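You operate a simulated robot arm through the tools that you are given. There is no shell and no other tool. Be economical: measure what you need, move in short steps, check, and stop when the job is done.

The job below is to be done with a simulated two-armed robot. You get a single attempt, and the scene is never put back.

TASK
Pick up the steel roller with one hand, pass it to the other hand and put it on the soiled table top. Set down upright: steel roller.
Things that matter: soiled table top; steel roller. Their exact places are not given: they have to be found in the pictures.

Only the result counts: the job must be done as asked and must still hold three seconds after the hand-in. Knocking over, shifting, dropping, spilling or breaking anything else fails it.

THE ROBOT
Two 7-joint arms with two-finger parallel grippers on one trunk, on a base that drives. Base frame: it is fixed to the floor where the robot stands at the start and does not move with it; the origin is under the middle of the robot, x ahead of it, y to its left, z up; the surface under the hand at the start is at about z = 86. Units: cm, degrees, N and s.
The left shoulder is at the start at [12.4, 17.1, 116.2], the right one opposite. With the tool pointing down near the work surface each hand reaches from about 44 to 92 cm from the robot's upright axis, wherever it stands, measured 20 degrees to its own side. Places, roughly: soiled table top [-300, 50, 90]. Payload 4.4 kg a hand.
The tool frame of a hand sits at the grasp point between the pads (the TCP): z along the fingers, y along the line on which they close. The tips reach 2.3 cm beyond it. Largest opening 9.4 cm; finger width 3.8, thickness 1; the body of the gripper, 5.4 by 9.6 cm, starts 3.9 cm behind the TCP.
Orientation is that of the tool frame in the base frame, as a unit quaternion [w, x, y, z]. With the fingers straight down and closing along the base's y, the tool's x points along the base's -x, its y along +y and its z along -z.

THE INTERFACE
- The arms move only by the tool arm_command. It takes "left_moves", "right_moves" or both (then of equal length, played together; a hand with none holds still); each is a list of rows, each a list of 7 numbers: the turn, a rotation vector about the tool's x, y, z in degrees, then the shift along the tool's x, y, z in cm, then the opening in per cent of the stroke, from 0 (shut) to 100 (fully open). In form: [[rx, ry, rz, tx, ty, tz, hand], ...]. A call has 1 to 12 rows; each row is the pose to reach, as a shift and turn from the pose commanded when the call began, along the tool's axes at that moment. A row lasts 0.2 s, in which the tool goes at most 5 cm and 8.6 degrees; a call with a longer step from one row to the next is refused whole, and so is a gripper value outside its range. A pose out of reach is approached as far as the arm can. The call stops where the force on the tool passes 40 N (or 10 N more than at its start, if that is more) or the arm is blocked; 0.2 s more then pass. Each finger travels about 7.2 cm/s and halts on what it meets, pressing with about 44 N; the grip force reading is that of the motor and also rises with nothing between the fingers. The clock runs only during rows and for 0.2 s after the last one: add rows that repeat a pose to give the fingers time. It gives the time, the measured TCP pose, the force on the tool (base axes), the opening and the grip force at its end, in the units of the frame above (readings bear some noise), with the torque about the TCP (base axes, N m) and any sound that the robot's microphone picked up.
- Cameras (640 x 400 px; columns grow to the right, rows downward): "scene" is now at [23.32, -1.86, 129.37]; the picture's right is [-0.21, -0.98, 0.00], its down [-0.66, 0.14, -0.74] and it looks along [0.72, -0.16, -0.68] (base axes); focal length 214 px, centre (320, 200). "left" rides on the left gripper at [8.6, -1.6, -7.4] in its tool frame; the picture's right is [0.18, 0.98, 0.00], its down [-0.58, 0.11, -0.81] and it looks along [-0.79, 0.15, 0.59] (tool axes); focal length 243 px, centre (320, 200). "right" rides on the right gripper at [8.6, 1.6, -7.4] in its tool frame; the picture's right is [-0.18, 0.98, 0.00], its down [-0.58, -0.11, -0.81] and it looks along [-0.79, -0.15, 0.59] (tool axes); focal length 243 px, centre (320, 200).
- snapshot(camera): a new picture of that camera. It takes no simulated time.
- move_column(by): slides the trunk up (or, below 0, down) by that many cm; the arms and the scene camera ride with it, the base frame stays. It gives what a move gives, with no picture.
- steer(legs): drives the robot by 1 to 6 legs, each [ahead, left, turn to the left] in cm, cm and degrees, along the robot's own axes; the way and the turn of a leg run together, so that a leg with both is an arc; at most 150 cm and 180 degrees a leg. The arms and the cameras ride along, it lands a little off, and it stops where it bumps. It gives what a move gives.
- head_to(pan, tilt): turns the head with the scene camera to pan (to the left, within 80 degrees either way) and tilt (down, from -29 to 69), counted from straight ahead of the robot. It gives what a move gives.
- pixel_to_xyz(camera, pixels): for up to 12 pixels [column, row] of the newest picture of that camera ("zoom" is the newest enlarged one), the place [x, y, z] in the base frame of the surface seen there, good to about 0.2 cm. It takes no simulated time.
- inspect(camera, box): a new picture of the part [left, top, right, bottom] of that camera's present view, enlarged. It takes no simulated time.
- sign_off(): hands the job in; it is judged then, once.

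Keep the steps short. Do not move on a guess: measure, check each grasp and each placing, and mend mistakes. In all there are 80 turns and 78 pictures (those below and enlarged ones count). Leave the grippers open and the arms clear of the work at the hand-in unless told otherwise, and finish with a single line.

The tools are called after "Emit:" as a command line: name --argument value ..., lists and objects as JSON in quotes. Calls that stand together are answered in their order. arm_command: Moves the arms, as the interface text tells. Its arguments: {"type":"object","properties":{"left_moves":{"type":"array"},"right_moves":{"type":"array"}},"required":[]} The other tools are called the same way: move_column (by) slides the trunk up or down; steer (legs) drives the base; head_to (pan, tilt) turns the head that bears the scene camera; snapshot (camera) takes a picture; pixel_to_xyz (camera, pixels) gives the place of the surface under pixels of a picture; inspect (camera, box) takes an enlarged picture of a part of a camera's view; sign_off () hands the job in.

At the start:

```text
clock: 0.0
left_ee_pos: [52.84, 17.41, 114.08]
left_tool_rot: [0.0, 0.0, 1.0, 0.0]
left_contact_force: [0.6, -0.8, 0.8]
left_ft_torque: [0.01, -0.05, -0.01]
left_gripper_width: 9.38
left_gripper_force: 0.0
right_ee_pos: [45.45, -27.42, 114.05]
right_tool_rot: [0.0, 0.0, 1.0, 0.0]
right_contact_force: [-0.5, -0.1, 0.3]
right_ft_torque: [0.02, 0.02, -0.02]
right_gripper_width: 9.43
right_gripper_force: 0.0
trunk travel left (down, up): [-17.5, 21.3]
robot x, y, heading: [-0.24, 0.03, -0.2]
head pan, tilt: [-12.3, 42.5]
```

scene: 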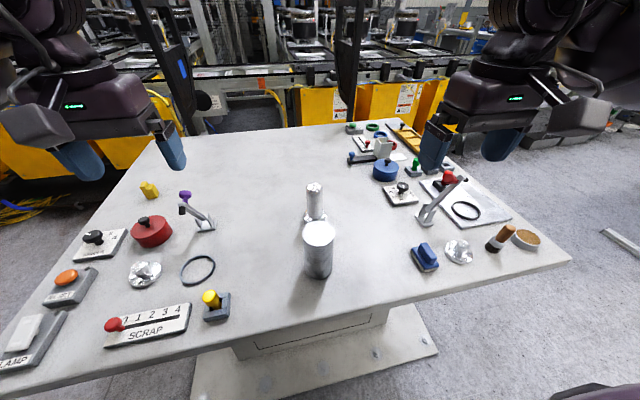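
right: 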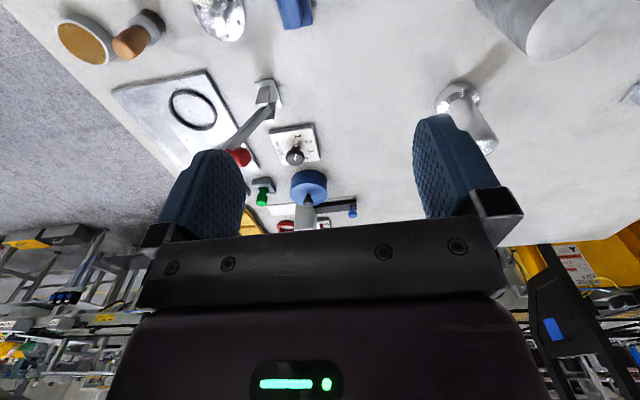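
left: 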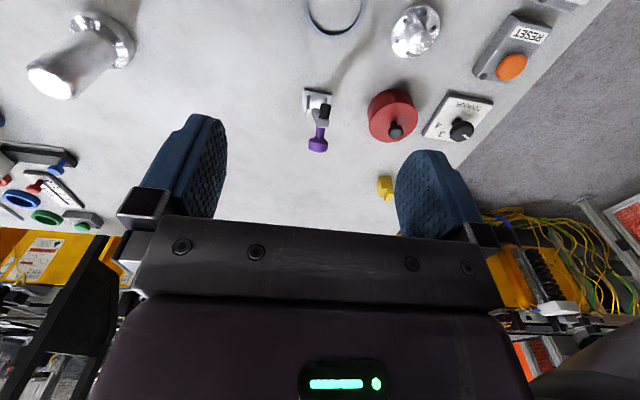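

The picture shows a matte grey cylinder near (318,250) and a shiny stemmed object near (314,200). I'll enlarge both to tell which is the roller.

Emit:
inspect --camera "scene" --box '[260, 160, 380, 290]'

Emit:
inspect --camera "left" --box '[0, 0, 160, 110]'

Emit:
pixel_to_xyz --camera "scene" --pixels '[[318, 232], [306, 232], [333, 232], [318, 223], [318, 245], [318, 276], [314, 186], [314, 200], [305, 219], [324, 219], [360, 290], [260, 250]]'

```text
3.08 times, centred on (320, 225) of scene
```

zoom: 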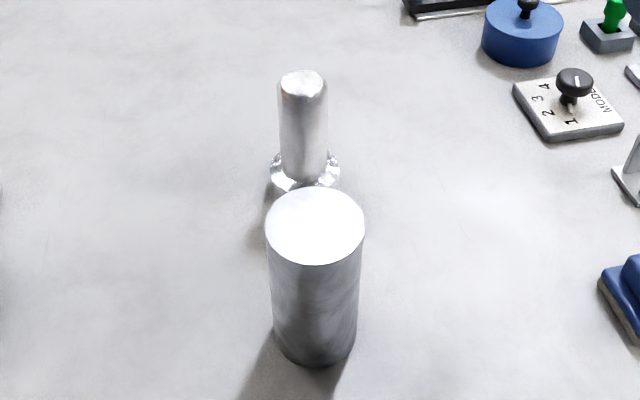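

```text
3.64 times, centred on (80, 55) of left
```

zoom: 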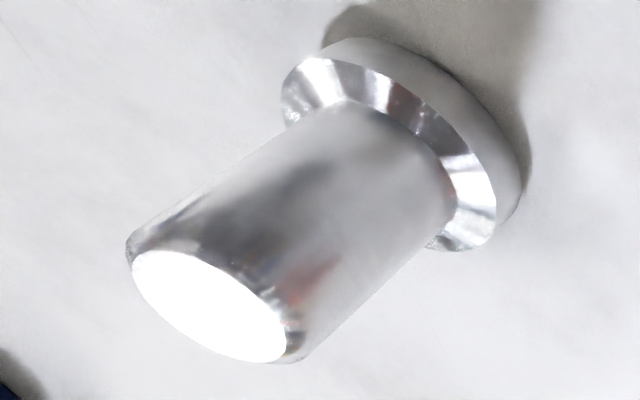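

```text
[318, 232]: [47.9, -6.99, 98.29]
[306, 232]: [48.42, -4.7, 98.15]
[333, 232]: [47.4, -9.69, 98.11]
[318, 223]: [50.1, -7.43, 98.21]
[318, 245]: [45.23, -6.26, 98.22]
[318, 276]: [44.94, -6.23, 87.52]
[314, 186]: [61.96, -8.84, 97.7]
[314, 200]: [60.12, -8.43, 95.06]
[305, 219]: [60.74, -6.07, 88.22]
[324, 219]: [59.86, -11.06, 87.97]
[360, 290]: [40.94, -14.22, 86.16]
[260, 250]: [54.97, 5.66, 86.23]
```

The matte cylinder is the roller. It is about 5.5 cm across, spans z 86.2–98.2 and is centred near (47.8, -7). Plan: the right hand takes it low from the right side with its camera on top, then the left hand takes it from above.

First I yaw the right hand 90° high above the table.

Emit:
arm_command --right_moves '[[0, 0, 7.5, 0, 0, 0, 100], [0, 0, 15, 0, 0, 0, 100], [0, 0, 22.5, 0, 0, 0, 100], [0, 0, 30, 0, 0, 0, 100], [0, 0, 37.5, 0, 0, 0, 100], [0, 0, 45, 0, 0, 0, 100], [0, 0, 52.5, 0, 0, 0, 100], [0, 0, 60, 0, 0, 0, 100], [0, 0, 67.5, 0, 0, 0, 100], [0, 0, 75, 0, 0, 0, 100], [0, 0, 82.5, 0, 0, 0, 100], [0, 0, 90, 0, 0, 0, 100]]'

```text
clock: 2.6
left_ee_pos: [52.88, 17.41, 114.08]
left_tool_rot: [0.0, 0.0, 1.0, 0.0]
left_contact_force: [-0.1, 0.1, -0.6]
left_ft_torque: [-0.01, -0.03, 0.01]
left_gripper_width: 9.42
left_gripper_force: 0.0
right_ee_pos: [45.5, -27.26, 114.1]
right_tool_rot: [0.0, 0.709, 0.706, 0.001]
right_contact_force: [-0.5, -0.5, -0.2]
right_ft_torque: [0.03, 0.0, 0.02]
right_gripper_width: 9.43
right_gripper_force: 0.0
trunk travel left (down, up): [-17.5, 21.3]
robot x, y, heading: [-0.07, -0.05, -0.1]
head pan, tilt: [-12.3, 42.5]
```

The yaw worked: tool x now points along +y. Next I pitch the hand so the fingers point left, 15° below level.

Emit:
arm_command --right_moves '[[0, 7.5, 0, 0, 0, 0, 100], [0, 15, 0, 0, 0, 0, 100], [0, 22.5, 0, 0, 0, 0, 100], [0, 30, 0, 0, 0, 0, 100], [0, 37.5, 0, 0, 0, 0, 100], [0, 45, 0, 0, 0, 0, 100], [0, 52.5, 0, 0, 0, 0, 100], [0, 60, 0, 0, 0, 0, 100], [0, 67.5, 0, 0, 0, 0, 100], [0, 75, 0, 0, 0, 0, 100]]'

Emit:
snapshot --camera "scene"

```text
clock: 4.8
left_ee_pos: [52.97, 17.39, 113.89]
left_tool_rot: [0.0, 0.0, 1.0, 0.0]
left_contact_force: [0.6, 0.0, 0.9]
left_ft_torque: [0.01, -0.02, 0.01]
left_gripper_width: 9.4
left_gripper_force: 0.0
right_ee_pos: [45.43, -27.44, 114.17]
right_tool_rot: [-0.431, 0.561, 0.56, 0.432]
right_contact_force: [-0.3, 0.1, 0.3]
right_ft_torque: [0.02, 0.01, -0.01]
right_gripper_width: 9.39
right_gripper_force: 0.0
trunk travel left (down, up): [-17.5, 21.3]
robot x, y, heading: [0.23, -0.03, -0.0]
head pan, tilt: [-12.3, 42.5]
```

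```text
72 pictures are left
```

scene: 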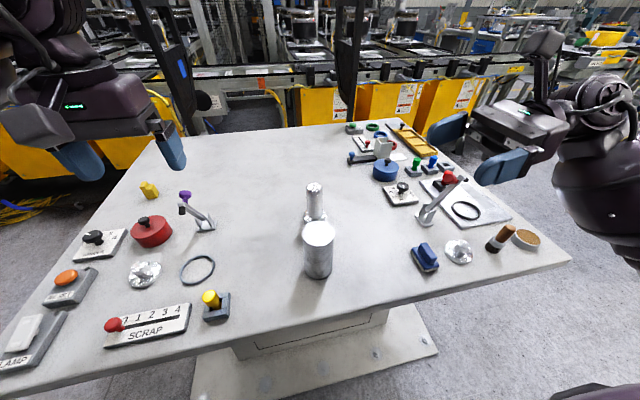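

The side pose works and the camera sits on top of the hand. Now I measure the clutter on the right that the hand will pass over, and refine the roller.

Emit:
pixel_to_xyz --camera "scene" --pixels '[[426, 247], [458, 245], [496, 243], [511, 231], [527, 237], [455, 178], [425, 218], [403, 188], [438, 262], [385, 165], [570, 262], [412, 260]]'

Emit:
inspect --camera "scene" --box '[280, 200, 360, 290]'

Emit:
snapshot --camera "right"

```text
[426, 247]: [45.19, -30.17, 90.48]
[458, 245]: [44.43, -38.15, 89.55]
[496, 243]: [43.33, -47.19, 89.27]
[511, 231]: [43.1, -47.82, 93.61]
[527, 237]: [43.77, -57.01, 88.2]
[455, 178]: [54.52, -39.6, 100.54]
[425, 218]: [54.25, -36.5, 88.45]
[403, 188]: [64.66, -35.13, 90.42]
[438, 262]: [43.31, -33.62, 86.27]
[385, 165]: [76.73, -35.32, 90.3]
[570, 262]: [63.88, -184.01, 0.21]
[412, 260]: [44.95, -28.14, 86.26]
```

```text
4.44 times, centred on (320, 245) of scene
```

zoom: 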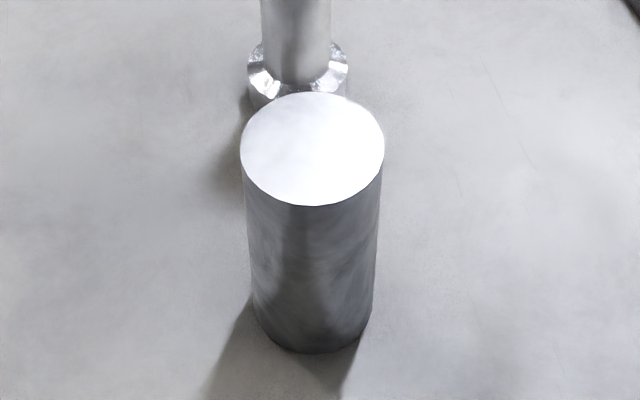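

```text
70 pictures are left
```

right: 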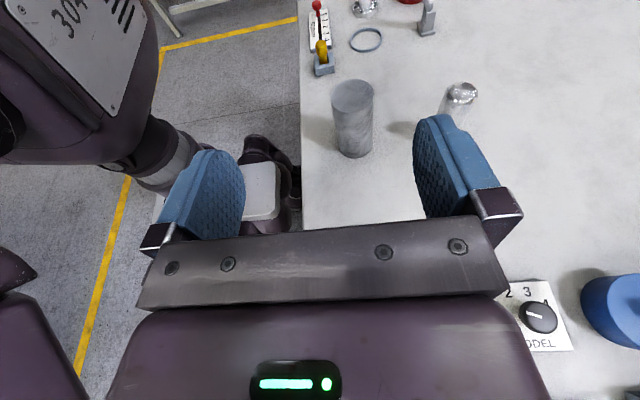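

Moving the hand straight along y would bring the wrist near the lever at (54.5, -39.6, 100.5). So I rotate the right hand's heading 30° to point forward-left, which puts the wrist nearer the robot. At the same time I yaw the left hand -90°, so its camera will later face away from the right hand.

Emit:
arm_command --right_moves '[[-2.42, 0, 0.65, 0, 0, 0, 100], [-4.83, 0, 1.29, 0, 0, 0, 100], [-7.25, 0, 1.94, 0, 0, 0, 100], [-9.66, 0, 2.59, 0, 0, 0, 100], [-12.08, 0, 3.23, 0, 0, 0, 100], [-14.49, 0, 3.88, 0, 0, 0, 100], [-16.9, 0, 4.53, 0, 0, 0, 100], [-19.3, 0, 5.18, 0, 0, 0, 100], [-21.7, 0, 5.82, 0, 0, 0, 100], [-24.15, 0, 6.47, 0, 0, 0, 100], [-26.56, 0, 7.12, 0, 0, 0, 100], [-28.98, 0, 7.76, 0, 0, 0, 100]]' --left_moves '[[0, 0, 7.5, 0, 0, 0, 100], [0, 0, 15, 0, 0, 0, 100], [0, 0, 22.5, 0, 0, 0, 100], [0, 0, 30, 0, 0, 0, 100], [0, 0, 37.5, 0, 0, 0, 100], [0, 0, 45, 0, 0, 0, 100], [0, 0, 52.5, 0, 0, 0, 100], [0, 0, 60, 0, 0, 0, 100], [0, 0, 67.5, 0, 0, 0, 100], [0, 0, 75, 0, 0, 0, 100], [0, 0, 82.5, 0, 0, 0, 100], [0, 0, 90, 0, 0, 0, 100]]'

Emit:
snapshot --camera "scene"

```text
clock: 7.4
left_ee_pos: [45.92, 12.73, 114.5]
left_tool_rot: [-0.001, 0.706, 0.708, 0.0]
left_contact_force: [-0.4, -0.5, 0.0]
left_ft_torque: [-0.02, 0.0, 0.0]
left_gripper_width: 9.41
left_gripper_force: 0.1
left hand out of reach, approached as far as the arm can: row 10, 11, 12
right_ee_pos: [45.38, -27.38, 114.16]
right_tool_rot: [-0.304, 0.688, 0.397, 0.526]
right_contact_force: [0.6, -1.2, -0.2]
right_ft_torque: [-0.01, -0.01, 0.0]
right_gripper_width: 9.39
right_gripper_force: 0.0
trunk travel left (down, up): [-17.5, 21.3]
robot x, y, heading: [-0.1, -0.09, -0.2]
head pan, tilt: [-12.3, 42.5]
```

```text
69 pictures are left
```

scene: 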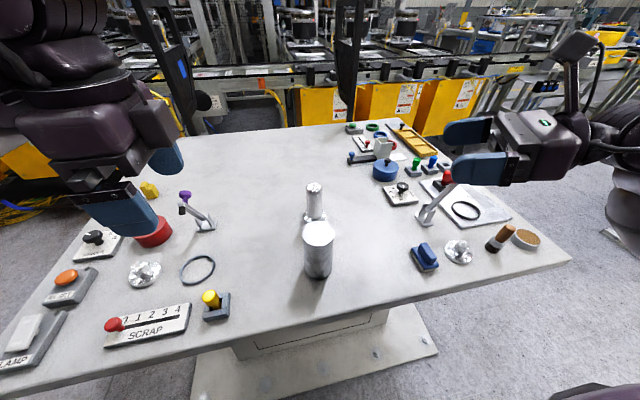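

The right hand now points forward-left as wanted. The roller's centre is about (47.6, -6.9), its diameter about 6 and its top z 98.2. I move the right hand to a stand-off 15 cm behind the roller along its heading, at z 98.

Emit:
arm_command --right_moves '[[0, 0, 0, -2.42, -1.4, 1.37, 100], [0, 0, 0, -4.84, -2.8, 2.75, 100], [0, 0, 0, -7.25, -4.19, 4.12, 100], [0, 0, 0, -9.67, -5.59, 5.49, 100], [0, 0, 0, -12.09, -6.98, 6.87, 100], [0, 0, 0, -14.51, -8.38, 8.24, 100]]'

Emit:
snapshot --camera "scene"

Emit:
snapshot --camera "right"

```text
clock: 8.8
left_ee_pos: [46.14, 12.91, 114.21]
left_tool_rot: [-0.001, 0.705, 0.709, 0.0]
left_contact_force: [-0.6, 0.2, 0.0]
left_ft_torque: [-0.01, 0.01, -0.01]
left_gripper_width: 9.42
left_gripper_force: 0.1
right_ee_pos: [43.22, -23.07, 101.04]
right_tool_rot: [-0.305, 0.686, 0.397, 0.527]
right_contact_force: [-0.2, 1.0, 0.0]
right_ft_torque: [0.03, 0.0, -0.03]
right_gripper_width: 9.41
right_gripper_force: 0.1
right hand out of reach, approached as far as the arm can: row 2, 3, 4, 5, 6
trunk travel left (down, up): [-17.5, 21.3]
robot x, y, heading: [-0.24, 0.24, -0.1]
head pan, tilt: [-12.3, 42.5]
```

```text
68 pictures are left
```

scene: 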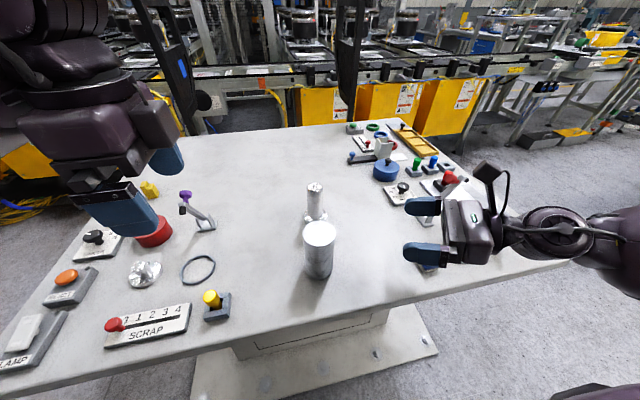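

```text
67 pictures are left
```

right: 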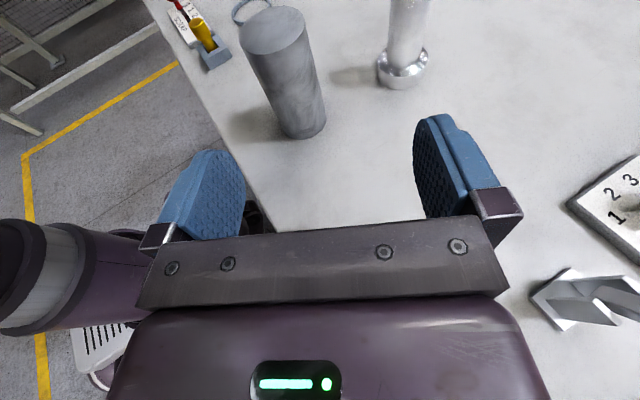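

The arm is limited because this pose is too close to the robot's body. I back the base up 15 cm to make room; the hands are clear above the items.

Emit:
steer --legs '[[-15, 0, 0]]'

```text
clock: 10.2
left_ee_pos: [31.07, 12.76, 114.44]
left_tool_rot: [0.0, 0.705, 0.709, -0.001]
left_contact_force: [0.8, 0.1, 0.1]
left_ft_torque: [0.0, -0.02, 0.0]
left_gripper_width: 9.39
left_gripper_force: 0.1
right_ee_pos: [28.19, -23.1, 100.96]
right_tool_rot: [-0.304, 0.687, 0.397, 0.527]
right_contact_force: [-0.8, -0.6, 0.7]
right_ft_torque: [0.04, 0.03, 0.0]
right_gripper_width: 9.4
right_gripper_force: 0.1
trunk travel left (down, up): [-17.5, 21.3]
robot x, y, heading: [-14.91, -0.28, -0.2]
head pan, tilt: [-12.3, 42.5]
```

Backed up by 15 cm. I now move the right hand to the stand-off at (40.2, -19.6, 98) and check where it lands.

Emit:
arm_command --right_moves '[[0, 0, 0, -0.13, 2.16, 2.37, 100], [0, 0, 0, -0.27, 4.32, 4.75, 100], [0, 0, 0, -0.4, 6.48, 7.12, 100], [0, 0, 0, -0.54, 8.64, 9.5, 100]]'

```text
clock: 11.2
left_ee_pos: [31.24, 12.84, 114.34]
left_tool_rot: [0.0, 0.705, 0.709, 0.0]
left_contact_force: [-0.9, 0.2, -0.3]
left_ft_torque: [-0.04, 0.02, 0.01]
left_gripper_width: 9.41
left_gripper_force: 0.0
right_ee_pos: [40.44, -19.65, 97.82]
right_tool_rot: [-0.304, 0.688, 0.397, 0.527]
right_contact_force: [0.2, -0.3, 0.1]
right_ft_torque: [0.05, 0.0, 0.03]
right_gripper_width: 9.4
right_gripper_force: 0.1
trunk travel left (down, up): [-17.5, 21.3]
robot x, y, heading: [-14.8, -0.11, 0.2]
head pan, tilt: [-12.3, 42.5]
```

It landed exactly, with no reach limit. Now a fresh look to refine the roller's centre and see the hand.

Emit:
snapshot --camera "scene"

Emit:
snapshot --camera "right"

```text
66 pictures are left
```

scene: 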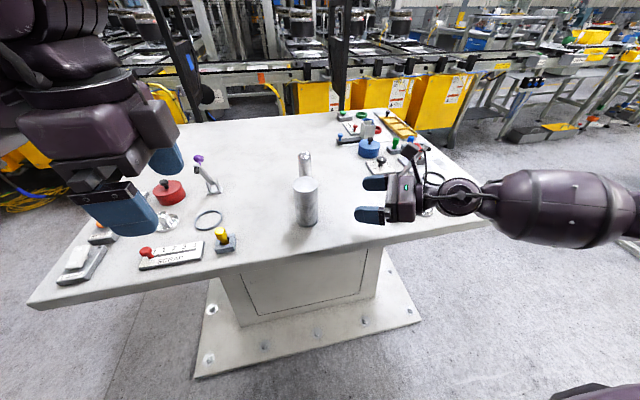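

```text
65 pictures are left
```

right: 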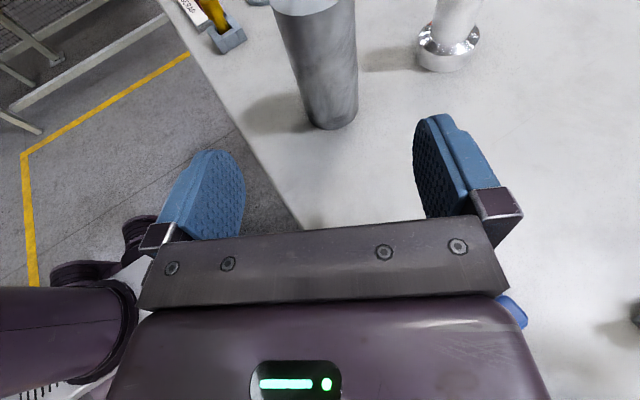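

The roller appears between the fingers in the right view, at columns 285–358. I measure points on its side at a few rows, plus the blue item next to the hand.

Emit:
pixel_to_xyz --camera "right" --pixels '[[300, 60], [325, 60], [353, 60], [308, 95], [332, 95], [355, 95], [335, 128], [512, 312], [300, 200], [290, 5], [350, 5], [320, 16]]'

Emit:
pixel_to_xyz --camera "scene" --pixels '[[293, 185], [305, 179], [305, 185], [305, 191], [318, 185], [306, 205]]'

```text
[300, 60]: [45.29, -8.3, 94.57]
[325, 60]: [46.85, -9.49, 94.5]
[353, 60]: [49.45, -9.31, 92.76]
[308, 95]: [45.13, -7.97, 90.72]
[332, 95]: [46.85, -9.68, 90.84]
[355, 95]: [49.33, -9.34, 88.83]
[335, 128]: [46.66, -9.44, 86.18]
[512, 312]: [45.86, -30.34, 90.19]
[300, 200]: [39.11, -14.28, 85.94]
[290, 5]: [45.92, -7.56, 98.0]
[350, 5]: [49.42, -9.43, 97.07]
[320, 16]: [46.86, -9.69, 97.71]
```

```text
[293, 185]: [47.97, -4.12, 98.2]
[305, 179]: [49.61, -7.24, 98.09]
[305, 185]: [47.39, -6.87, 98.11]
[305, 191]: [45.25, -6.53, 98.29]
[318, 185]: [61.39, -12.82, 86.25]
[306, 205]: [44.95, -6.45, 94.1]
```

A circle fit gives centre (47.8, -6.9) and radius 2.88. The hand's line already passes through it, so I lower straight down to z 90.2 at the stand-off.

Emit:
arm_command --right_moves '[[0, 0, 0, -2.45, 0, 0.67, 100], [0, 0, 0, -4.9, 0, 1.33, 100], [0, 0, 0, -7.33, 0, 1.99, 100]]'

Emit:
snapshot --camera "scene"

Emit:
snapshot --camera "right"

```text
clock: 12.0
left_ee_pos: [31.22, 12.71, 114.38]
left_tool_rot: [0.0, 0.705, 0.709, 0.0]
left_contact_force: [-0.3, -0.6, -0.1]
left_ft_torque: [-0.02, 0.01, 0.03]
left_gripper_width: 9.39
left_gripper_force: 0.0
right_ee_pos: [40.36, -19.79, 90.32]
right_tool_rot: [-0.305, 0.687, 0.397, 0.527]
right_contact_force: [0.3, -0.6, -0.2]
right_ft_torque: [0.04, 0.01, -0.02]
right_gripper_width: 9.39
right_gripper_force: 0.2
trunk travel left (down, up): [-17.5, 21.3]
robot x, y, heading: [-14.29, 0.34, 0.1]
head pan, tilt: [-12.3, 42.5]
```

```text
64 pictures are left
```

scene: 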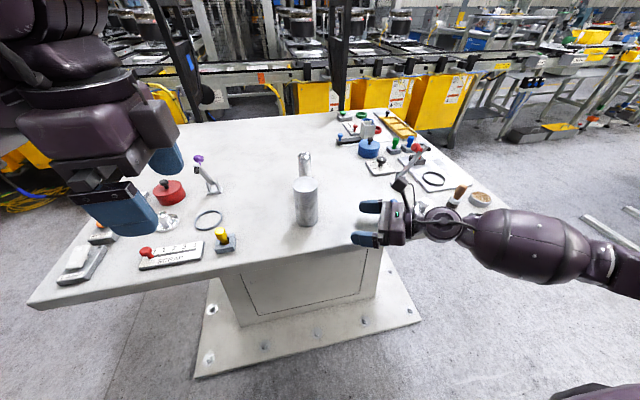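

```text
63 pictures are left
```

right: 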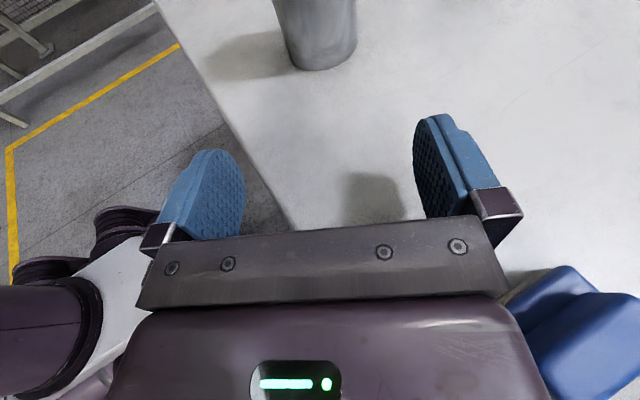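

The blue item sits close to the hand's right side and the forearm is near the table edge. I measure both before advancing.

Emit:
pixel_to_xyz --camera "right" --pixels '[[508, 298], [530, 270], [565, 268], [520, 320], [560, 320], [320, 68]]'

Emit:
pixel_to_xyz --camera "scene" --pixels '[[440, 236], [470, 240], [500, 265], [540, 275], [590, 290], [480, 262], [460, 193], [510, 215], [480, 199], [400, 238]]'

Emit:
inspect --camera "scene" --box '[340, 130, 640, 318]'

```text
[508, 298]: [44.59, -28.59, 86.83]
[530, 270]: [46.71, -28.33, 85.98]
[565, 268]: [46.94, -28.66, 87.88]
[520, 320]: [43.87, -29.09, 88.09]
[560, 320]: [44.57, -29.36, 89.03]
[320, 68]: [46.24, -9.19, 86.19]
```

```text
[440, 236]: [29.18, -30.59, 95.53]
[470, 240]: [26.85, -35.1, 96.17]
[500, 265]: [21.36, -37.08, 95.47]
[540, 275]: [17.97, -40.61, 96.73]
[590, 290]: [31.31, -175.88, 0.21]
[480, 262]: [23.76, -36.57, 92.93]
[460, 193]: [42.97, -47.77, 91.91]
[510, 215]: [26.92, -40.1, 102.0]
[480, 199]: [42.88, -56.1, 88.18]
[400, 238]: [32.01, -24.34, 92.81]
```

```text
2.13 times, centred on (490, 224) of scene
```

zoom: 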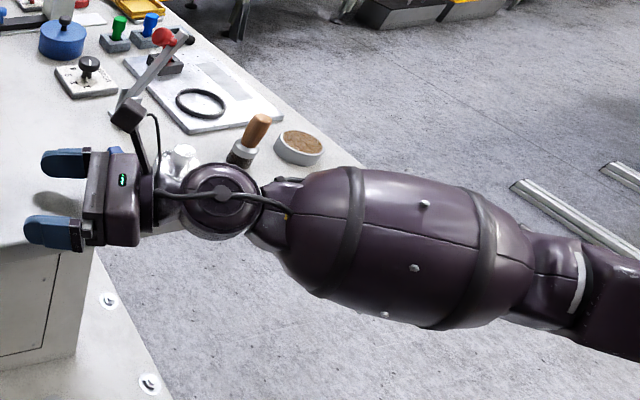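

The blue item's nearest corner (43.9, -29, ~88) clears the hand line by about 7.7 cm, and the forearm stays off the table. I advance 10 cm of the 14.2 and look.

Emit:
arm_command --right_moves '[[0, 0, 0, 0.64, 0, 2.42, 100], [0, 0, 0, 1.27, 0, 4.83, 100], [0, 0, 0, 1.9, 0, 7.25, 100], [0, 0, 0, 2.54, 0, 9.66, 100]]'

Emit:
snapshot --camera "right"

Emit:
snapshot --camera "scene"

```text
clock: 13.0
left_ee_pos: [31.08, 12.87, 114.33]
left_tool_rot: [0.0, 0.705, 0.709, 0.0]
left_contact_force: [-0.2, -0.3, -0.7]
left_ft_torque: [0.0, 0.0, 0.0]
left_gripper_width: 9.38
left_gripper_force: 0.1
right_ee_pos: [45.47, -10.8, 90.1]
right_tool_rot: [-0.305, 0.687, 0.396, 0.527]
right_contact_force: [-0.1, -0.8, -0.6]
right_ft_torque: [-0.01, -0.02, 0.0]
right_gripper_width: 9.4
right_gripper_force: 0.0
trunk travel left (down, up): [-17.5, 21.3]
robot x, y, heading: [-14.82, 0.27, -0.1]
head pan, tilt: [-12.3, 42.5]
```

```text
61 pictures are left
```

right: 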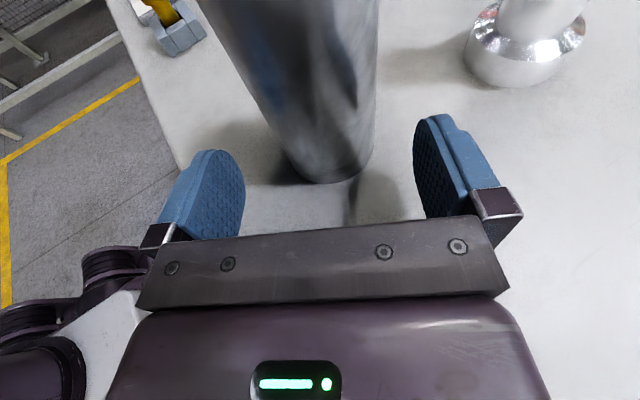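

```text
60 pictures are left
```

scene: 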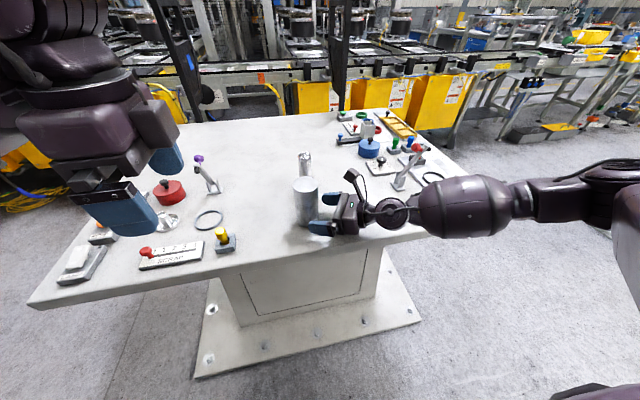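

Centred between the fingers. I advance the last 3.8 cm slowly.

Emit:
arm_command --right_moves '[[0, 0, 0, 0.33, 0.02, 1.24, 100], [0, 0, 0, 0.67, 0.04, 2.47, 100], [0, 0, 0, 1.0, 0.06, 3.71, 100]]'

Emit:
snapshot --camera "right"

```text
clock: 13.8
left_ee_pos: [31.16, 12.89, 114.3]
left_tool_rot: [0.0, 0.705, 0.709, 0.0]
left_contact_force: [0.5, -0.3, 0.4]
left_ft_torque: [-0.02, -0.01, 0.01]
left_gripper_width: 9.4
left_gripper_force: 0.1
right_ee_pos: [47.4, -7.69, 90.29]
right_tool_rot: [-0.304, 0.687, 0.397, 0.527]
right_contact_force: [0.8, 0.2, -0.3]
right_ft_torque: [-0.01, 0.01, -0.01]
right_gripper_width: 9.4
right_gripper_force: 0.0
trunk travel left (down, up): [-17.5, 21.3]
robot x, y, heading: [-14.99, -0.03, -0.1]
head pan, tilt: [-12.3, 42.5]
```

```text
59 pictures are left
```

right: 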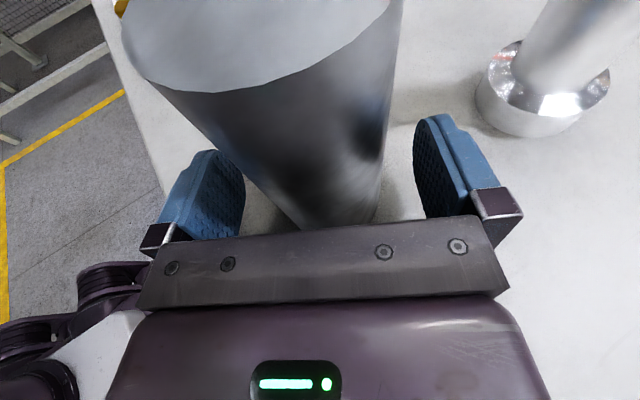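

No contact, and the roller stands between the pads. I close gradually.

Emit:
arm_command --right_moves '[[0, 0, 0, 0, 0, 0, 85], [0, 0, 0, 0, 0, 0, 72], [0, 0, 0, 0, 0, 0, 66], [0, 0, 0, 0, 0, 0, 62], [0, 0, 0, 0, 0, 0, 58], [0, 0, 0, 0, 0, 0, 50], [0, 0, 0, 0, 0, 0, 20], [0, 0, 0, 0, 0, 0, 0], [0, 0, 0, 0, 0, 0, 0]]'

```text
clock: 15.8
left_ee_pos: [31.19, 12.83, 114.34]
left_tool_rot: [0.0, 0.705, 0.709, 0.0]
left_contact_force: [0.1, -0.6, -0.6]
left_ft_torque: [-0.03, -0.01, -0.01]
left_gripper_width: 9.41
left_gripper_force: 0.1
right_ee_pos: [47.49, -7.75, 90.4]
right_tool_rot: [-0.304, 0.687, 0.397, 0.527]
right_contact_force: [1.1, -0.5, 1.3]
right_ft_torque: [0.03, 0.09, -0.02]
right_gripper_width: 5.85
right_gripper_force: 44.3
trunk travel left (down, up): [-17.5, 21.3]
robot x, y, heading: [-14.75, -0.11, 0.0]
head pan, tilt: [-12.3, 42.5]
```

Gripped at 5.85 cm with 44 N. A 2 cm test lift follows.

Emit:
arm_command --right_moves '[[0, 0, 0, 0.48, 0, -0.13, 0], [0, 0, 0, 0.97, 0, -0.26, 0], [0, 0, 0, 1.93, 0, -0.52, 0], [0, 0, 0, 1.93, 0, -0.52, 0]]'

Emit:
snapshot --camera "right"

Emit:
snapshot --camera "scene"

```text
clock: 16.8
left_ee_pos: [31.17, 12.85, 114.3]
left_tool_rot: [0.0, 0.705, 0.709, 0.0]
left_contact_force: [0.2, 1.2, 0.1]
left_ft_torque: [-0.01, 0.01, 0.02]
left_gripper_width: 9.41
left_gripper_force: 0.1
right_ee_pos: [47.36, -7.67, 92.32]
right_tool_rot: [-0.305, 0.687, 0.397, 0.527]
right_contact_force: [0.2, 0.1, -4.3]
right_ft_torque: [-0.03, 0.05, 0.0]
right_gripper_width: 5.85
right_gripper_force: 44.3
trunk travel left (down, up): [-17.5, 21.3]
robot x, y, heading: [-15.2, 0.13, 0.2]
head pan, tilt: [-12.3, 42.5]
```

```text
58 pictures are left
```

right: 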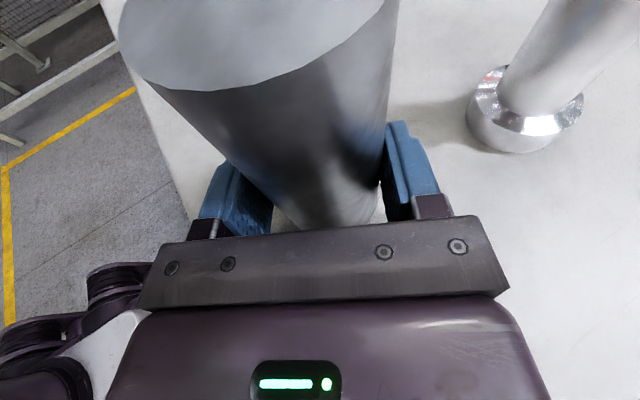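

```text
57 pictures are left
```

scene: 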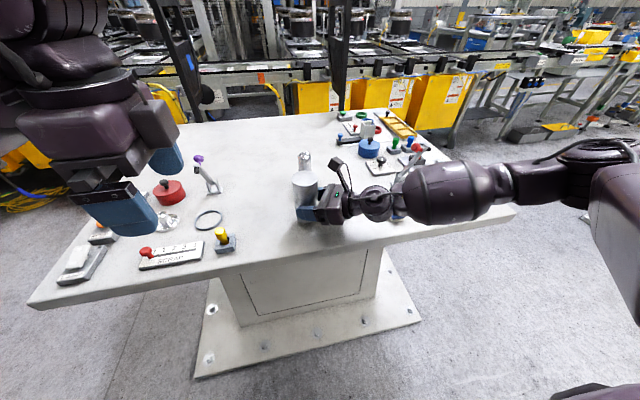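

Only about 4 N of weight, and the roller is lifted and steady. I raise it another 10 cm.

Emit:
arm_command --right_moves '[[0, 0, 0, 2.41, 0, -0.65, 0], [0, 0, 0, 4.83, 0, -1.31, 0], [0, 0, 0, 7.24, 0, -1.97, 0], [0, 0, 0, 9.65, 0, -2.62, 0]]'

Emit:
steer --legs '[[-40, 0, 0]]'

Emit:
snapshot --camera "scene"

```text
clock: 17.8
left_ee_pos: [31.09, 12.78, 114.4]
left_tool_rot: [0.0, 0.705, 0.709, 0.0]
left_contact_force: [-0.1, 0.5, -0.4]
left_ft_torque: [0.0, 0.01, 0.01]
left_gripper_width: 9.41
left_gripper_force: 0.0
right_ee_pos: [47.23, -7.64, 102.42]
right_tool_rot: [-0.305, 0.687, 0.397, 0.527]
right_contact_force: [0.2, 0.1, -3.9]
right_ft_torque: [-0.04, 0.01, 0.01]
right_gripper_width: 5.85
right_gripper_force: 44.0
trunk travel left (down, up): [-17.5, 21.3]
robot x, y, heading: [-15.12, 0.28, -0.0]
head pan, tilt: [-12.3, 42.5]
```

```text
clock: 20.3
left_ee_pos: [-8.67, 12.81, 114.3]
left_tool_rot: [0.0, 0.704, 0.71, -0.001]
left_contact_force: [-1.1, 0.4, 0.5]
left_ft_torque: [0.02, 0.0, 0.0]
left_gripper_width: 9.42
left_gripper_force: 0.0
right_ee_pos: [7.5, -7.58, 102.47]
right_tool_rot: [-0.306, 0.686, 0.398, 0.527]
right_contact_force: [0.4, 0.0, -2.7]
right_ft_torque: [-0.07, 0.05, -0.01]
right_gripper_width: 5.84
right_gripper_force: 43.5
trunk travel left (down, up): [-17.5, 21.3]
robot x, y, heading: [-54.41, -0.1, 0.5]
head pan, tilt: [-12.3, 42.5]
```

```text
56 pictures are left
```

scene: 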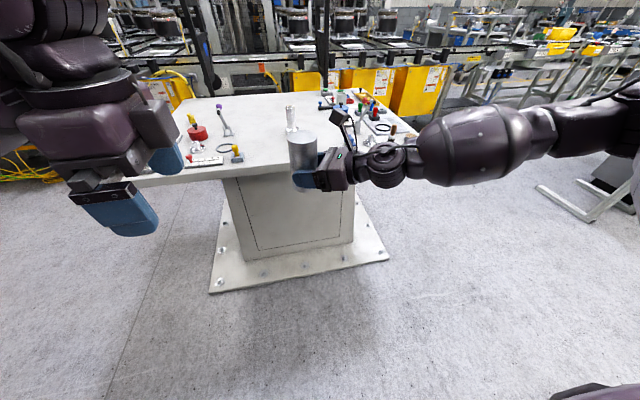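

Clear of the table. I rotate the right hand back +30° so it points straight left, with the roller upright.

Emit:
arm_command --right_moves '[[4.83, 0, -1.29, 0, 0, 0, 0], [9.66, 0, -2.59, 0, 0, 0, 0], [14.49, 0, -3.88, 0, 0, 0, 0], [19.32, 0, -5.17, 0, 0, 0, 0], [24.15, 0, -6.47, 0, 0, 0, 0], [28.98, 0, -7.76, 0, 0, 0, 0]]'

Emit:
snapshot --camera "scene"

```text
clock: 21.7
left_ee_pos: [-8.62, 12.85, 114.25]
left_tool_rot: [0.0, 0.704, 0.71, 0.0]
left_contact_force: [-0.3, 1.1, -0.4]
left_ft_torque: [-0.03, 0.0, -0.01]
left_gripper_width: 9.37
left_gripper_force: 0.1
right_ee_pos: [7.47, -7.57, 102.4]
right_tool_rot: [-0.432, 0.559, 0.562, 0.429]
right_contact_force: [-0.3, 0.1, -5.2]
right_ft_torque: [-0.05, -0.02, -0.03]
right_gripper_width: 5.84
right_gripper_force: 44.0
trunk travel left (down, up): [-17.5, 21.3]
robot x, y, heading: [-54.21, -0.03, 0.2]
head pan, tilt: [-12.3, 42.5]
```

```text
55 pictures are left
```

scene: 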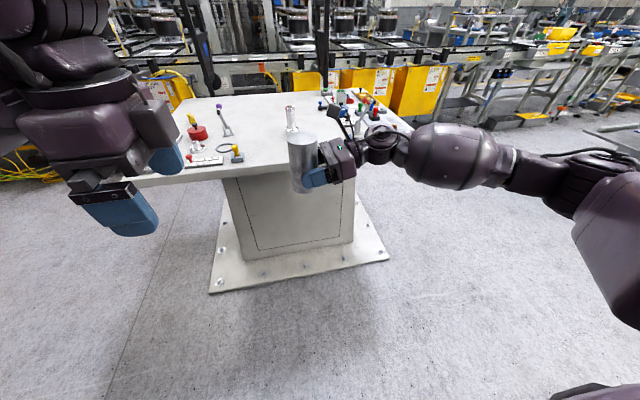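

Next I bring the roller nearer the middle, to about (52, 0) relative to the robot, and raise the left hand 4 cm to have room above.

Emit:
arm_command --right_moves '[[0, 0, 0, 0.52, -2.5, 1.93, 0], [0, 0, 0, 1.04, -5, 3.87, 0], [0, 0, 0, 1.55, -7.5, 5.8, 0], [0, 0, 0, 2.07, -10, 7.73, 0]]' --left_moves '[[0, 0, 0, 0, 0, -1, 100], [0, 0, 0, 0, 0, -2, 100], [0, 0, 0, 0, 0, -3, 100], [0, 0, 0, 0, 0, -4, 100]]'

```text
clock: 22.7
left_ee_pos: [-8.87, 12.94, 118.29]
left_tool_rot: [0.0, 0.704, 0.711, 0.001]
left_contact_force: [-0.5, 0.5, 0.6]
left_ft_torque: [-0.04, -0.01, 0.01]
left_gripper_width: 9.42
left_gripper_force: 0.1
right_ee_pos: [-2.71, 0.68, 102.64]
right_tool_rot: [-0.432, 0.56, 0.561, 0.43]
right_contact_force: [0.4, -0.1, -3.7]
right_ft_torque: [-0.04, 0.0, -0.01]
right_gripper_width: 5.85
right_gripper_force: 44.0
trunk travel left (down, up): [-17.5, 21.3]
robot x, y, heading: [-54.82, -0.07, 0.2]
head pan, tilt: [-12.3, 42.5]
```

Both moved fine. I measure the roller's top from the scene camera before bringing the left hand over it.

Emit:
inspect --camera "scene" --box '[200, 100, 400, 225]'

```text
3.20 times, centred on (300, 162) of scene
```

zoom: 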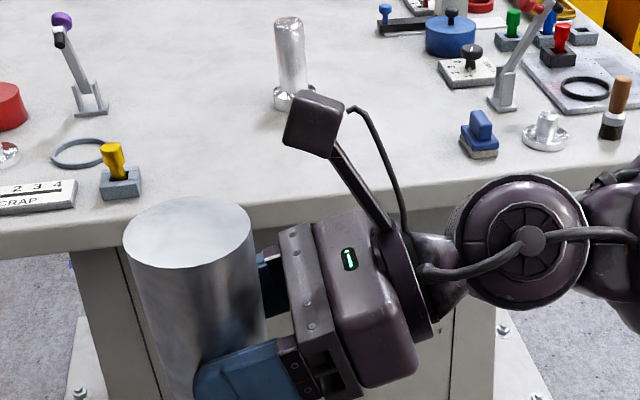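

Emit:
pixel_to_xyz --camera "zoom" --pixels '[[186, 232], [186, 203], [186, 262], [130, 232], [244, 232], [315, 105], [300, 140], [340, 110], [160, 330], [200, 330]]'

```text
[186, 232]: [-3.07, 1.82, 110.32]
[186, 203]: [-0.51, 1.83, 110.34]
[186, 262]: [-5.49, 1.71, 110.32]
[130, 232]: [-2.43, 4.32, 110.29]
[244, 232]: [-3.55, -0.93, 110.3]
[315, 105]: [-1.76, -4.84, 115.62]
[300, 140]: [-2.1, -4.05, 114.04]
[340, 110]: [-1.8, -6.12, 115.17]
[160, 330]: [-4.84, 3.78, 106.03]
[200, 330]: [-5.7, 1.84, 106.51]
```

Roller centre (-2.95, 1.75), top z 110.3. The right camera housing tops out at 115.6 with its near edge around y = -3.5. I bring the left hand over the roller at z 118.3, with tips at 116.

Emit:
arm_command --left_moves '[[0, 0, 0, -2.8, 1.48, 0, 100], [0, 0, 0, -5.6, 2.96, 0, 100], [0, 0, 0, -8.4, 4.44, 0, 100], [0, 0, 0, -11.19, 5.92, 0, 100]]'

Emit:
snapshot --camera "scene"

Emit:
snapshot --camera "left"

```text
clock: 23.7
left_ee_pos: [-3.61, 1.23, 118.2]
left_tool_rot: [0.0, 0.703, 0.711, 0.0]
left_contact_force: [-0.1, 0.0, -1.0]
left_ft_torque: [0.03, -0.04, 0.0]
left_gripper_width: 9.4
left_gripper_force: 0.0
left hand out of reach, approached as far as the arm can: row 4
right_ee_pos: [-2.53, 0.46, 102.37]
right_tool_rot: [-0.431, 0.56, 0.562, 0.429]
right_contact_force: [0.1, -0.6, -4.7]
right_ft_torque: [-0.03, 0.01, 0.02]
right_gripper_width: 5.83
right_gripper_force: 43.6
trunk travel left (down, up): [-17.5, 21.3]
robot x, y, heading: [-54.75, 0.01, 0.3]
head pan, tilt: [-12.3, 42.5]
```

```text
53 pictures are left
```

scene: 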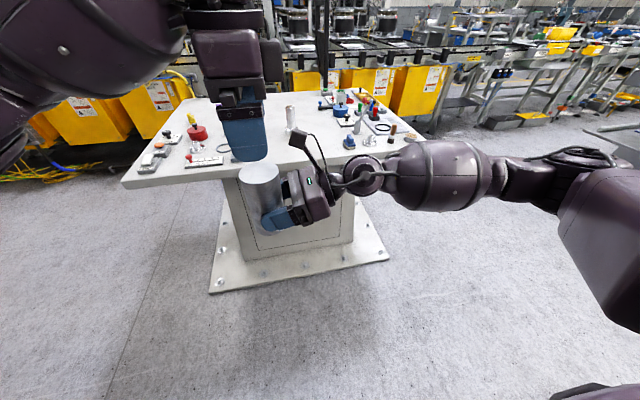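

```text
52 pictures are left
```

left: 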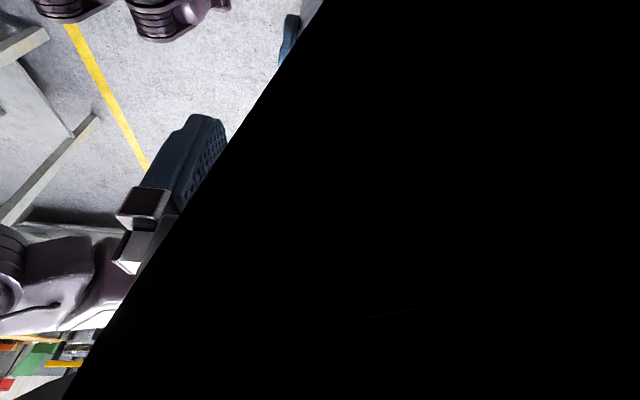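

The left arm just ran out of range with this much yaw, short by (0.6, 0.5). I relax its yaw by 20°, which still leaves the fingers clear of the right gripper, and re-centre.

Emit:
arm_command --left_moves '[[0, 0, -7, 0.15, 0.2, 0, 100], [0, 0, -14, 0.3, 0.4, 0, 100], [0, 0, -20, 0.45, 0.65, 0, 100]]'

Emit:
inspect --camera "scene" --box '[160, 80, 360, 240]'

Emit:
snapshot --camera "left"

Emit:
snapshot --camera "right"

```text
clock: 24.5
left_ee_pos: [-2.73, 1.95, 118.33]
left_tool_rot: [0.0, 0.569, 0.822, 0.0]
left_contact_force: [-0.6, 0.6, -0.3]
left_ft_torque: [-0.01, 0.03, -0.05]
left_gripper_width: 9.38
left_gripper_force: 0.1
right_ee_pos: [-2.58, 0.65, 102.5]
right_tool_rot: [-0.431, 0.56, 0.562, 0.429]
right_contact_force: [0.6, -0.5, -3.8]
right_ft_torque: [-0.04, 0.0, 0.04]
right_gripper_width: 5.85
right_gripper_force: 43.9
trunk travel left (down, up): [-17.5, 21.3]
robot x, y, heading: [-54.39, -0.35, 0.2]
head pan, tilt: [-12.3, 42.5]
```

```text
2.50 times, centred on (260, 160) of scene
```

zoom: 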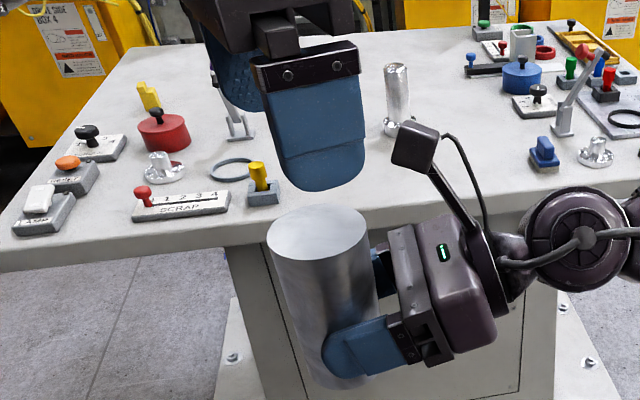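

```text
50 pictures are left
```

left: 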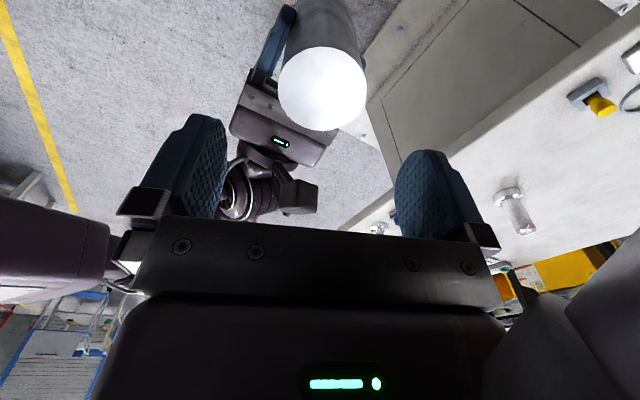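

```text
49 pictures are left
```

right: 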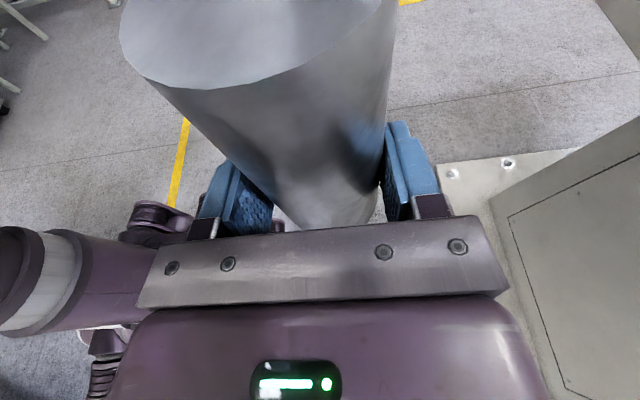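

Left reach is good and its view is clear. I measure the roller top in the left view, around (322,88).

Emit:
pixel_to_xyz --camera "left" --pixels '[[322, 88], [282, 88], [362, 88], [322, 50], [322, 126], [300, 200], [318, 195], [290, 180]]'

Emit:
pixel_to_xyz --camera "zoom" --pixels '[[317, 231], [272, 231], [366, 231], [317, 208], [317, 258], [395, 140]]'

```text
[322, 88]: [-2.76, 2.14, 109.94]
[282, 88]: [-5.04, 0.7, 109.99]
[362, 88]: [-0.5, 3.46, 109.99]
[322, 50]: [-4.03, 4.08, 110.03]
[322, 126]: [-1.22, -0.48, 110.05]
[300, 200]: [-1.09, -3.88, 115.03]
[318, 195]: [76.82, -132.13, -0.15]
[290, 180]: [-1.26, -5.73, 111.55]
```

```text
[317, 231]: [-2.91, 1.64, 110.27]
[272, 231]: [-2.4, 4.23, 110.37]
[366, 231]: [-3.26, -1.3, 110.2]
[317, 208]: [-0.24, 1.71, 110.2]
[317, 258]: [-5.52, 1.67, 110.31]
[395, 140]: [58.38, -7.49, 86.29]
```

The top centre is about (-2.8, 1.75, 110.2) and the left hand is right above it. I descend to z 113 first, then to 108.2, in small steps.

Emit:
arm_command --left_moves '[[0, 0, 0, -0.08, -0.07, 2.5, 100], [0, 0, 0, -0.16, -0.13, 5, 100], [0, 0, 0, -0.16, -0.13, 6.5, 100], [0, 0, 0, -0.16, -0.13, 8, 100], [0, 0, 0, -0.16, -0.13, 9.2, 100], [0, 0, 0, -0.16, -0.13, 10.1, 100]]'

Emit:
snapshot --camera "left"

Emit:
inspect --camera "scene" --box '[160, 80, 360, 240]'

```text
clock: 25.9
left_ee_pos: [-3.04, 1.8, 108.19]
left_tool_rot: [0.0, 0.57, 0.822, 0.0]
left_contact_force: [-0.7, 0.1, 0.1]
left_ft_torque: [0.01, -0.02, 0.0]
left_gripper_width: 9.39
left_gripper_force: 0.1
right_ee_pos: [-2.68, 0.54, 102.37]
right_tool_rot: [-0.432, 0.56, 0.562, 0.429]
right_contact_force: [0.1, 0.2, -4.2]
right_ft_torque: [-0.04, 0.0, -0.04]
right_gripper_width: 5.84
right_gripper_force: 43.8
trunk travel left (down, up): [-17.5, 21.3]
robot x, y, heading: [-55.12, -0.21, 0.4]
head pan, tilt: [-12.3, 42.5]
```

```text
48 pictures are left
```

left: 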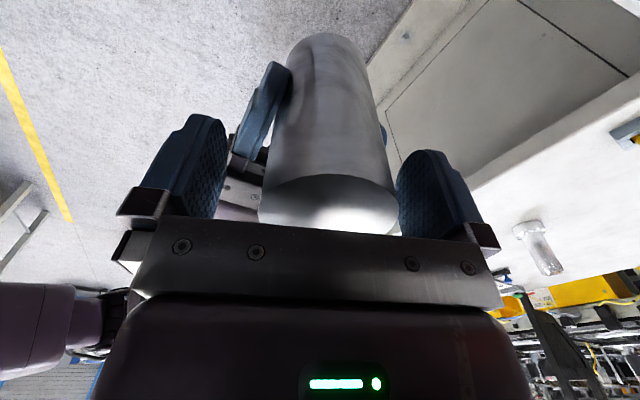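

```text
2.50 times, centred on (260, 160) of scene
```

zoom: 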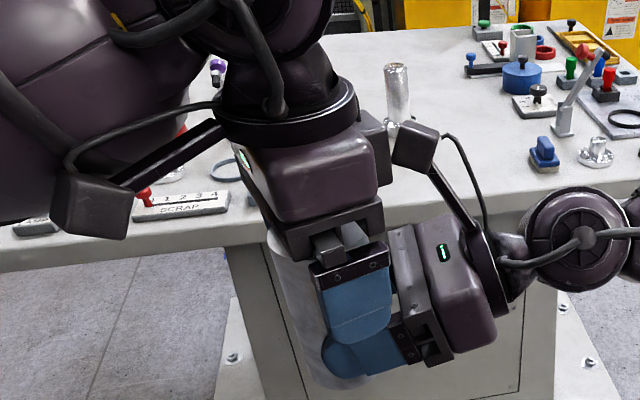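

No contact, and the roller top is between the left pads, a touch toward +x. I shift 0.25 cm along tool y and close the left hand gradually.

Emit:
arm_command --left_moves '[[0, 0, 0, 0, 0.25, 0, 100], [0, 0, 0, 0, 0.25, 0, 85], [0, 0, 0, 0, 0.25, 0, 72], [0, 0, 0, 0, 0.25, 0, 66], [0, 0, 0, 0, 0.25, 0, 62], [0, 0, 0, 0, 0.25, 0, 58], [0, 0, 0, 0, 0.25, 0, 50], [0, 0, 0, 0, 0.25, 0, 20], [0, 0, 0, 0, 0.25, 0, 0], [0, 0, 0, 0, 0.25, 0, 0]]'

Emit:
snapshot --camera "left"

```text
clock: 28.1
left_ee_pos: [-2.66, 1.81, 108.09]
left_tool_rot: [-0.001, 0.57, 0.822, 0.001]
left_contact_force: [9.4, 7.5, -0.4]
left_ft_torque: [0.24, -0.78, -0.37]
left_gripper_width: 5.98
left_gripper_force: 43.6
right_ee_pos: [-2.62, 0.61, 102.51]
right_tool_rot: [-0.432, 0.56, 0.562, 0.429]
right_contact_force: [-8.9, -7.0, -1.7]
right_ft_torque: [0.15, 0.25, 0.47]
right_gripper_width: 5.82
right_gripper_force: 43.7
trunk travel left (down, up): [-17.5, 21.3]
robot x, y, heading: [-54.52, -0.08, 0.3]
head pan, tilt: [-12.3, 42.5]
```

```text
46 pictures are left
```

left: 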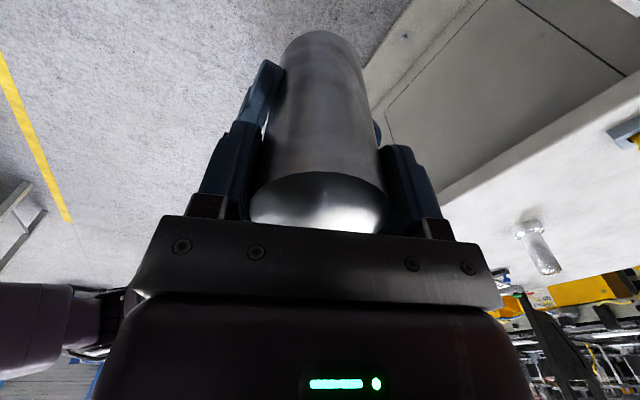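

Left grips at 5.98 cm with 44 N, with a side load of about 12 N between the hands. I relieve it with a tiny shift of the left hand.

Emit:
arm_command --left_moves '[[0, 0, 0, 0.04, 0.14, 0, 0], [0, 0, 0, 0.04, 0.14, 0, 0]]'

```text
clock: 28.7
left_ee_pos: [-2.49, 1.84, 108.22]
left_tool_rot: [0.0, 0.571, 0.821, -0.002]
left_contact_force: [1.1, -2.1, -0.1]
left_ft_torque: [0.71, -0.69, -0.4]
left_gripper_width: 5.96
left_gripper_force: 44.0
right_ee_pos: [-2.51, 0.53, 102.36]
right_tool_rot: [-0.431, 0.561, 0.561, 0.43]
right_contact_force: [-0.9, 3.1, -1.8]
right_ft_torque: [-0.88, 0.67, 0.43]
right_gripper_width: 5.84
right_gripper_force: 43.9
trunk travel left (down, up): [-17.5, 21.3]
robot x, y, heading: [-54.6, 0.24, 0.3]
head pan, tilt: [-12.3, 42.5]
```

The load is relieved. Now I open the right hand gradually while the left holds.

Emit:
arm_command --right_moves '[[0, 0, 0, 0, 0, 0, 62], [0, 0, 0, 0, 0, 0, 66], [0, 0, 0, 0, 0, 0, 75], [0, 0, 0, 0, 0, 0, 90], [0, 0, 0, 0, 0, 0, 100], [0, 0, 0, 0, 0, 0, 100]]'

Emit:
snapshot --camera "left"

Emit:
snapshot --camera "right"

```text
clock: 30.1
left_ee_pos: [-2.58, 1.87, 108.22]
left_tool_rot: [0.0, 0.57, 0.822, 0.0]
left_contact_force: [-0.3, -0.2, -0.1]
left_ft_torque: [0.03, -0.01, -0.01]
left_gripper_width: 5.96
left_gripper_force: 43.8
right_ee_pos: [-2.58, 0.66, 102.41]
right_tool_rot: [-0.432, 0.56, 0.562, 0.43]
right_contact_force: [-0.4, 0.1, -0.9]
right_ft_torque: [-0.03, -0.01, 0.02]
right_gripper_width: 9.39
right_gripper_force: 0.0
trunk travel left (down, up): [-17.5, 21.3]
robot x, y, heading: [-54.16, -0.04, 0.2]
head pan, tilt: [-12.3, 42.5]
```

```text
45 pictures are left
```

left: 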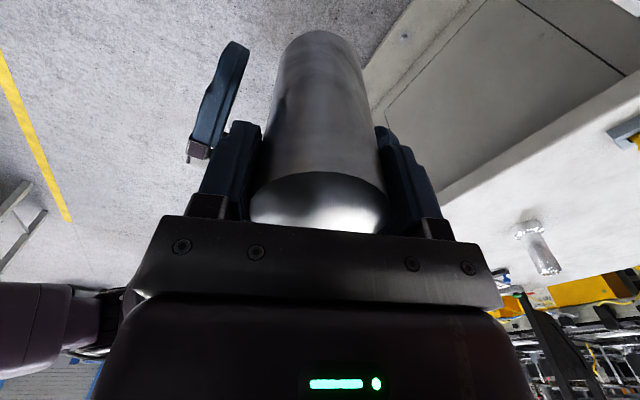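

```text
44 pictures are left
```

right: 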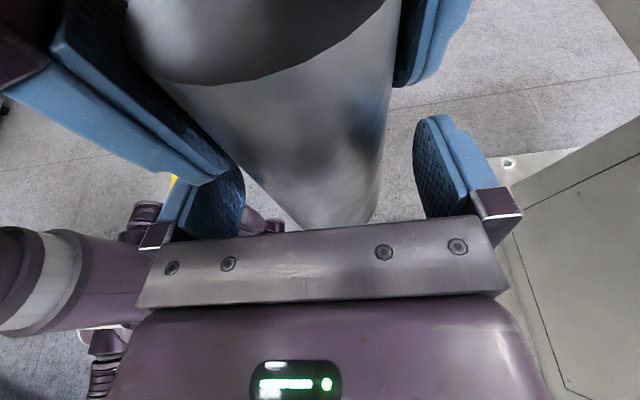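

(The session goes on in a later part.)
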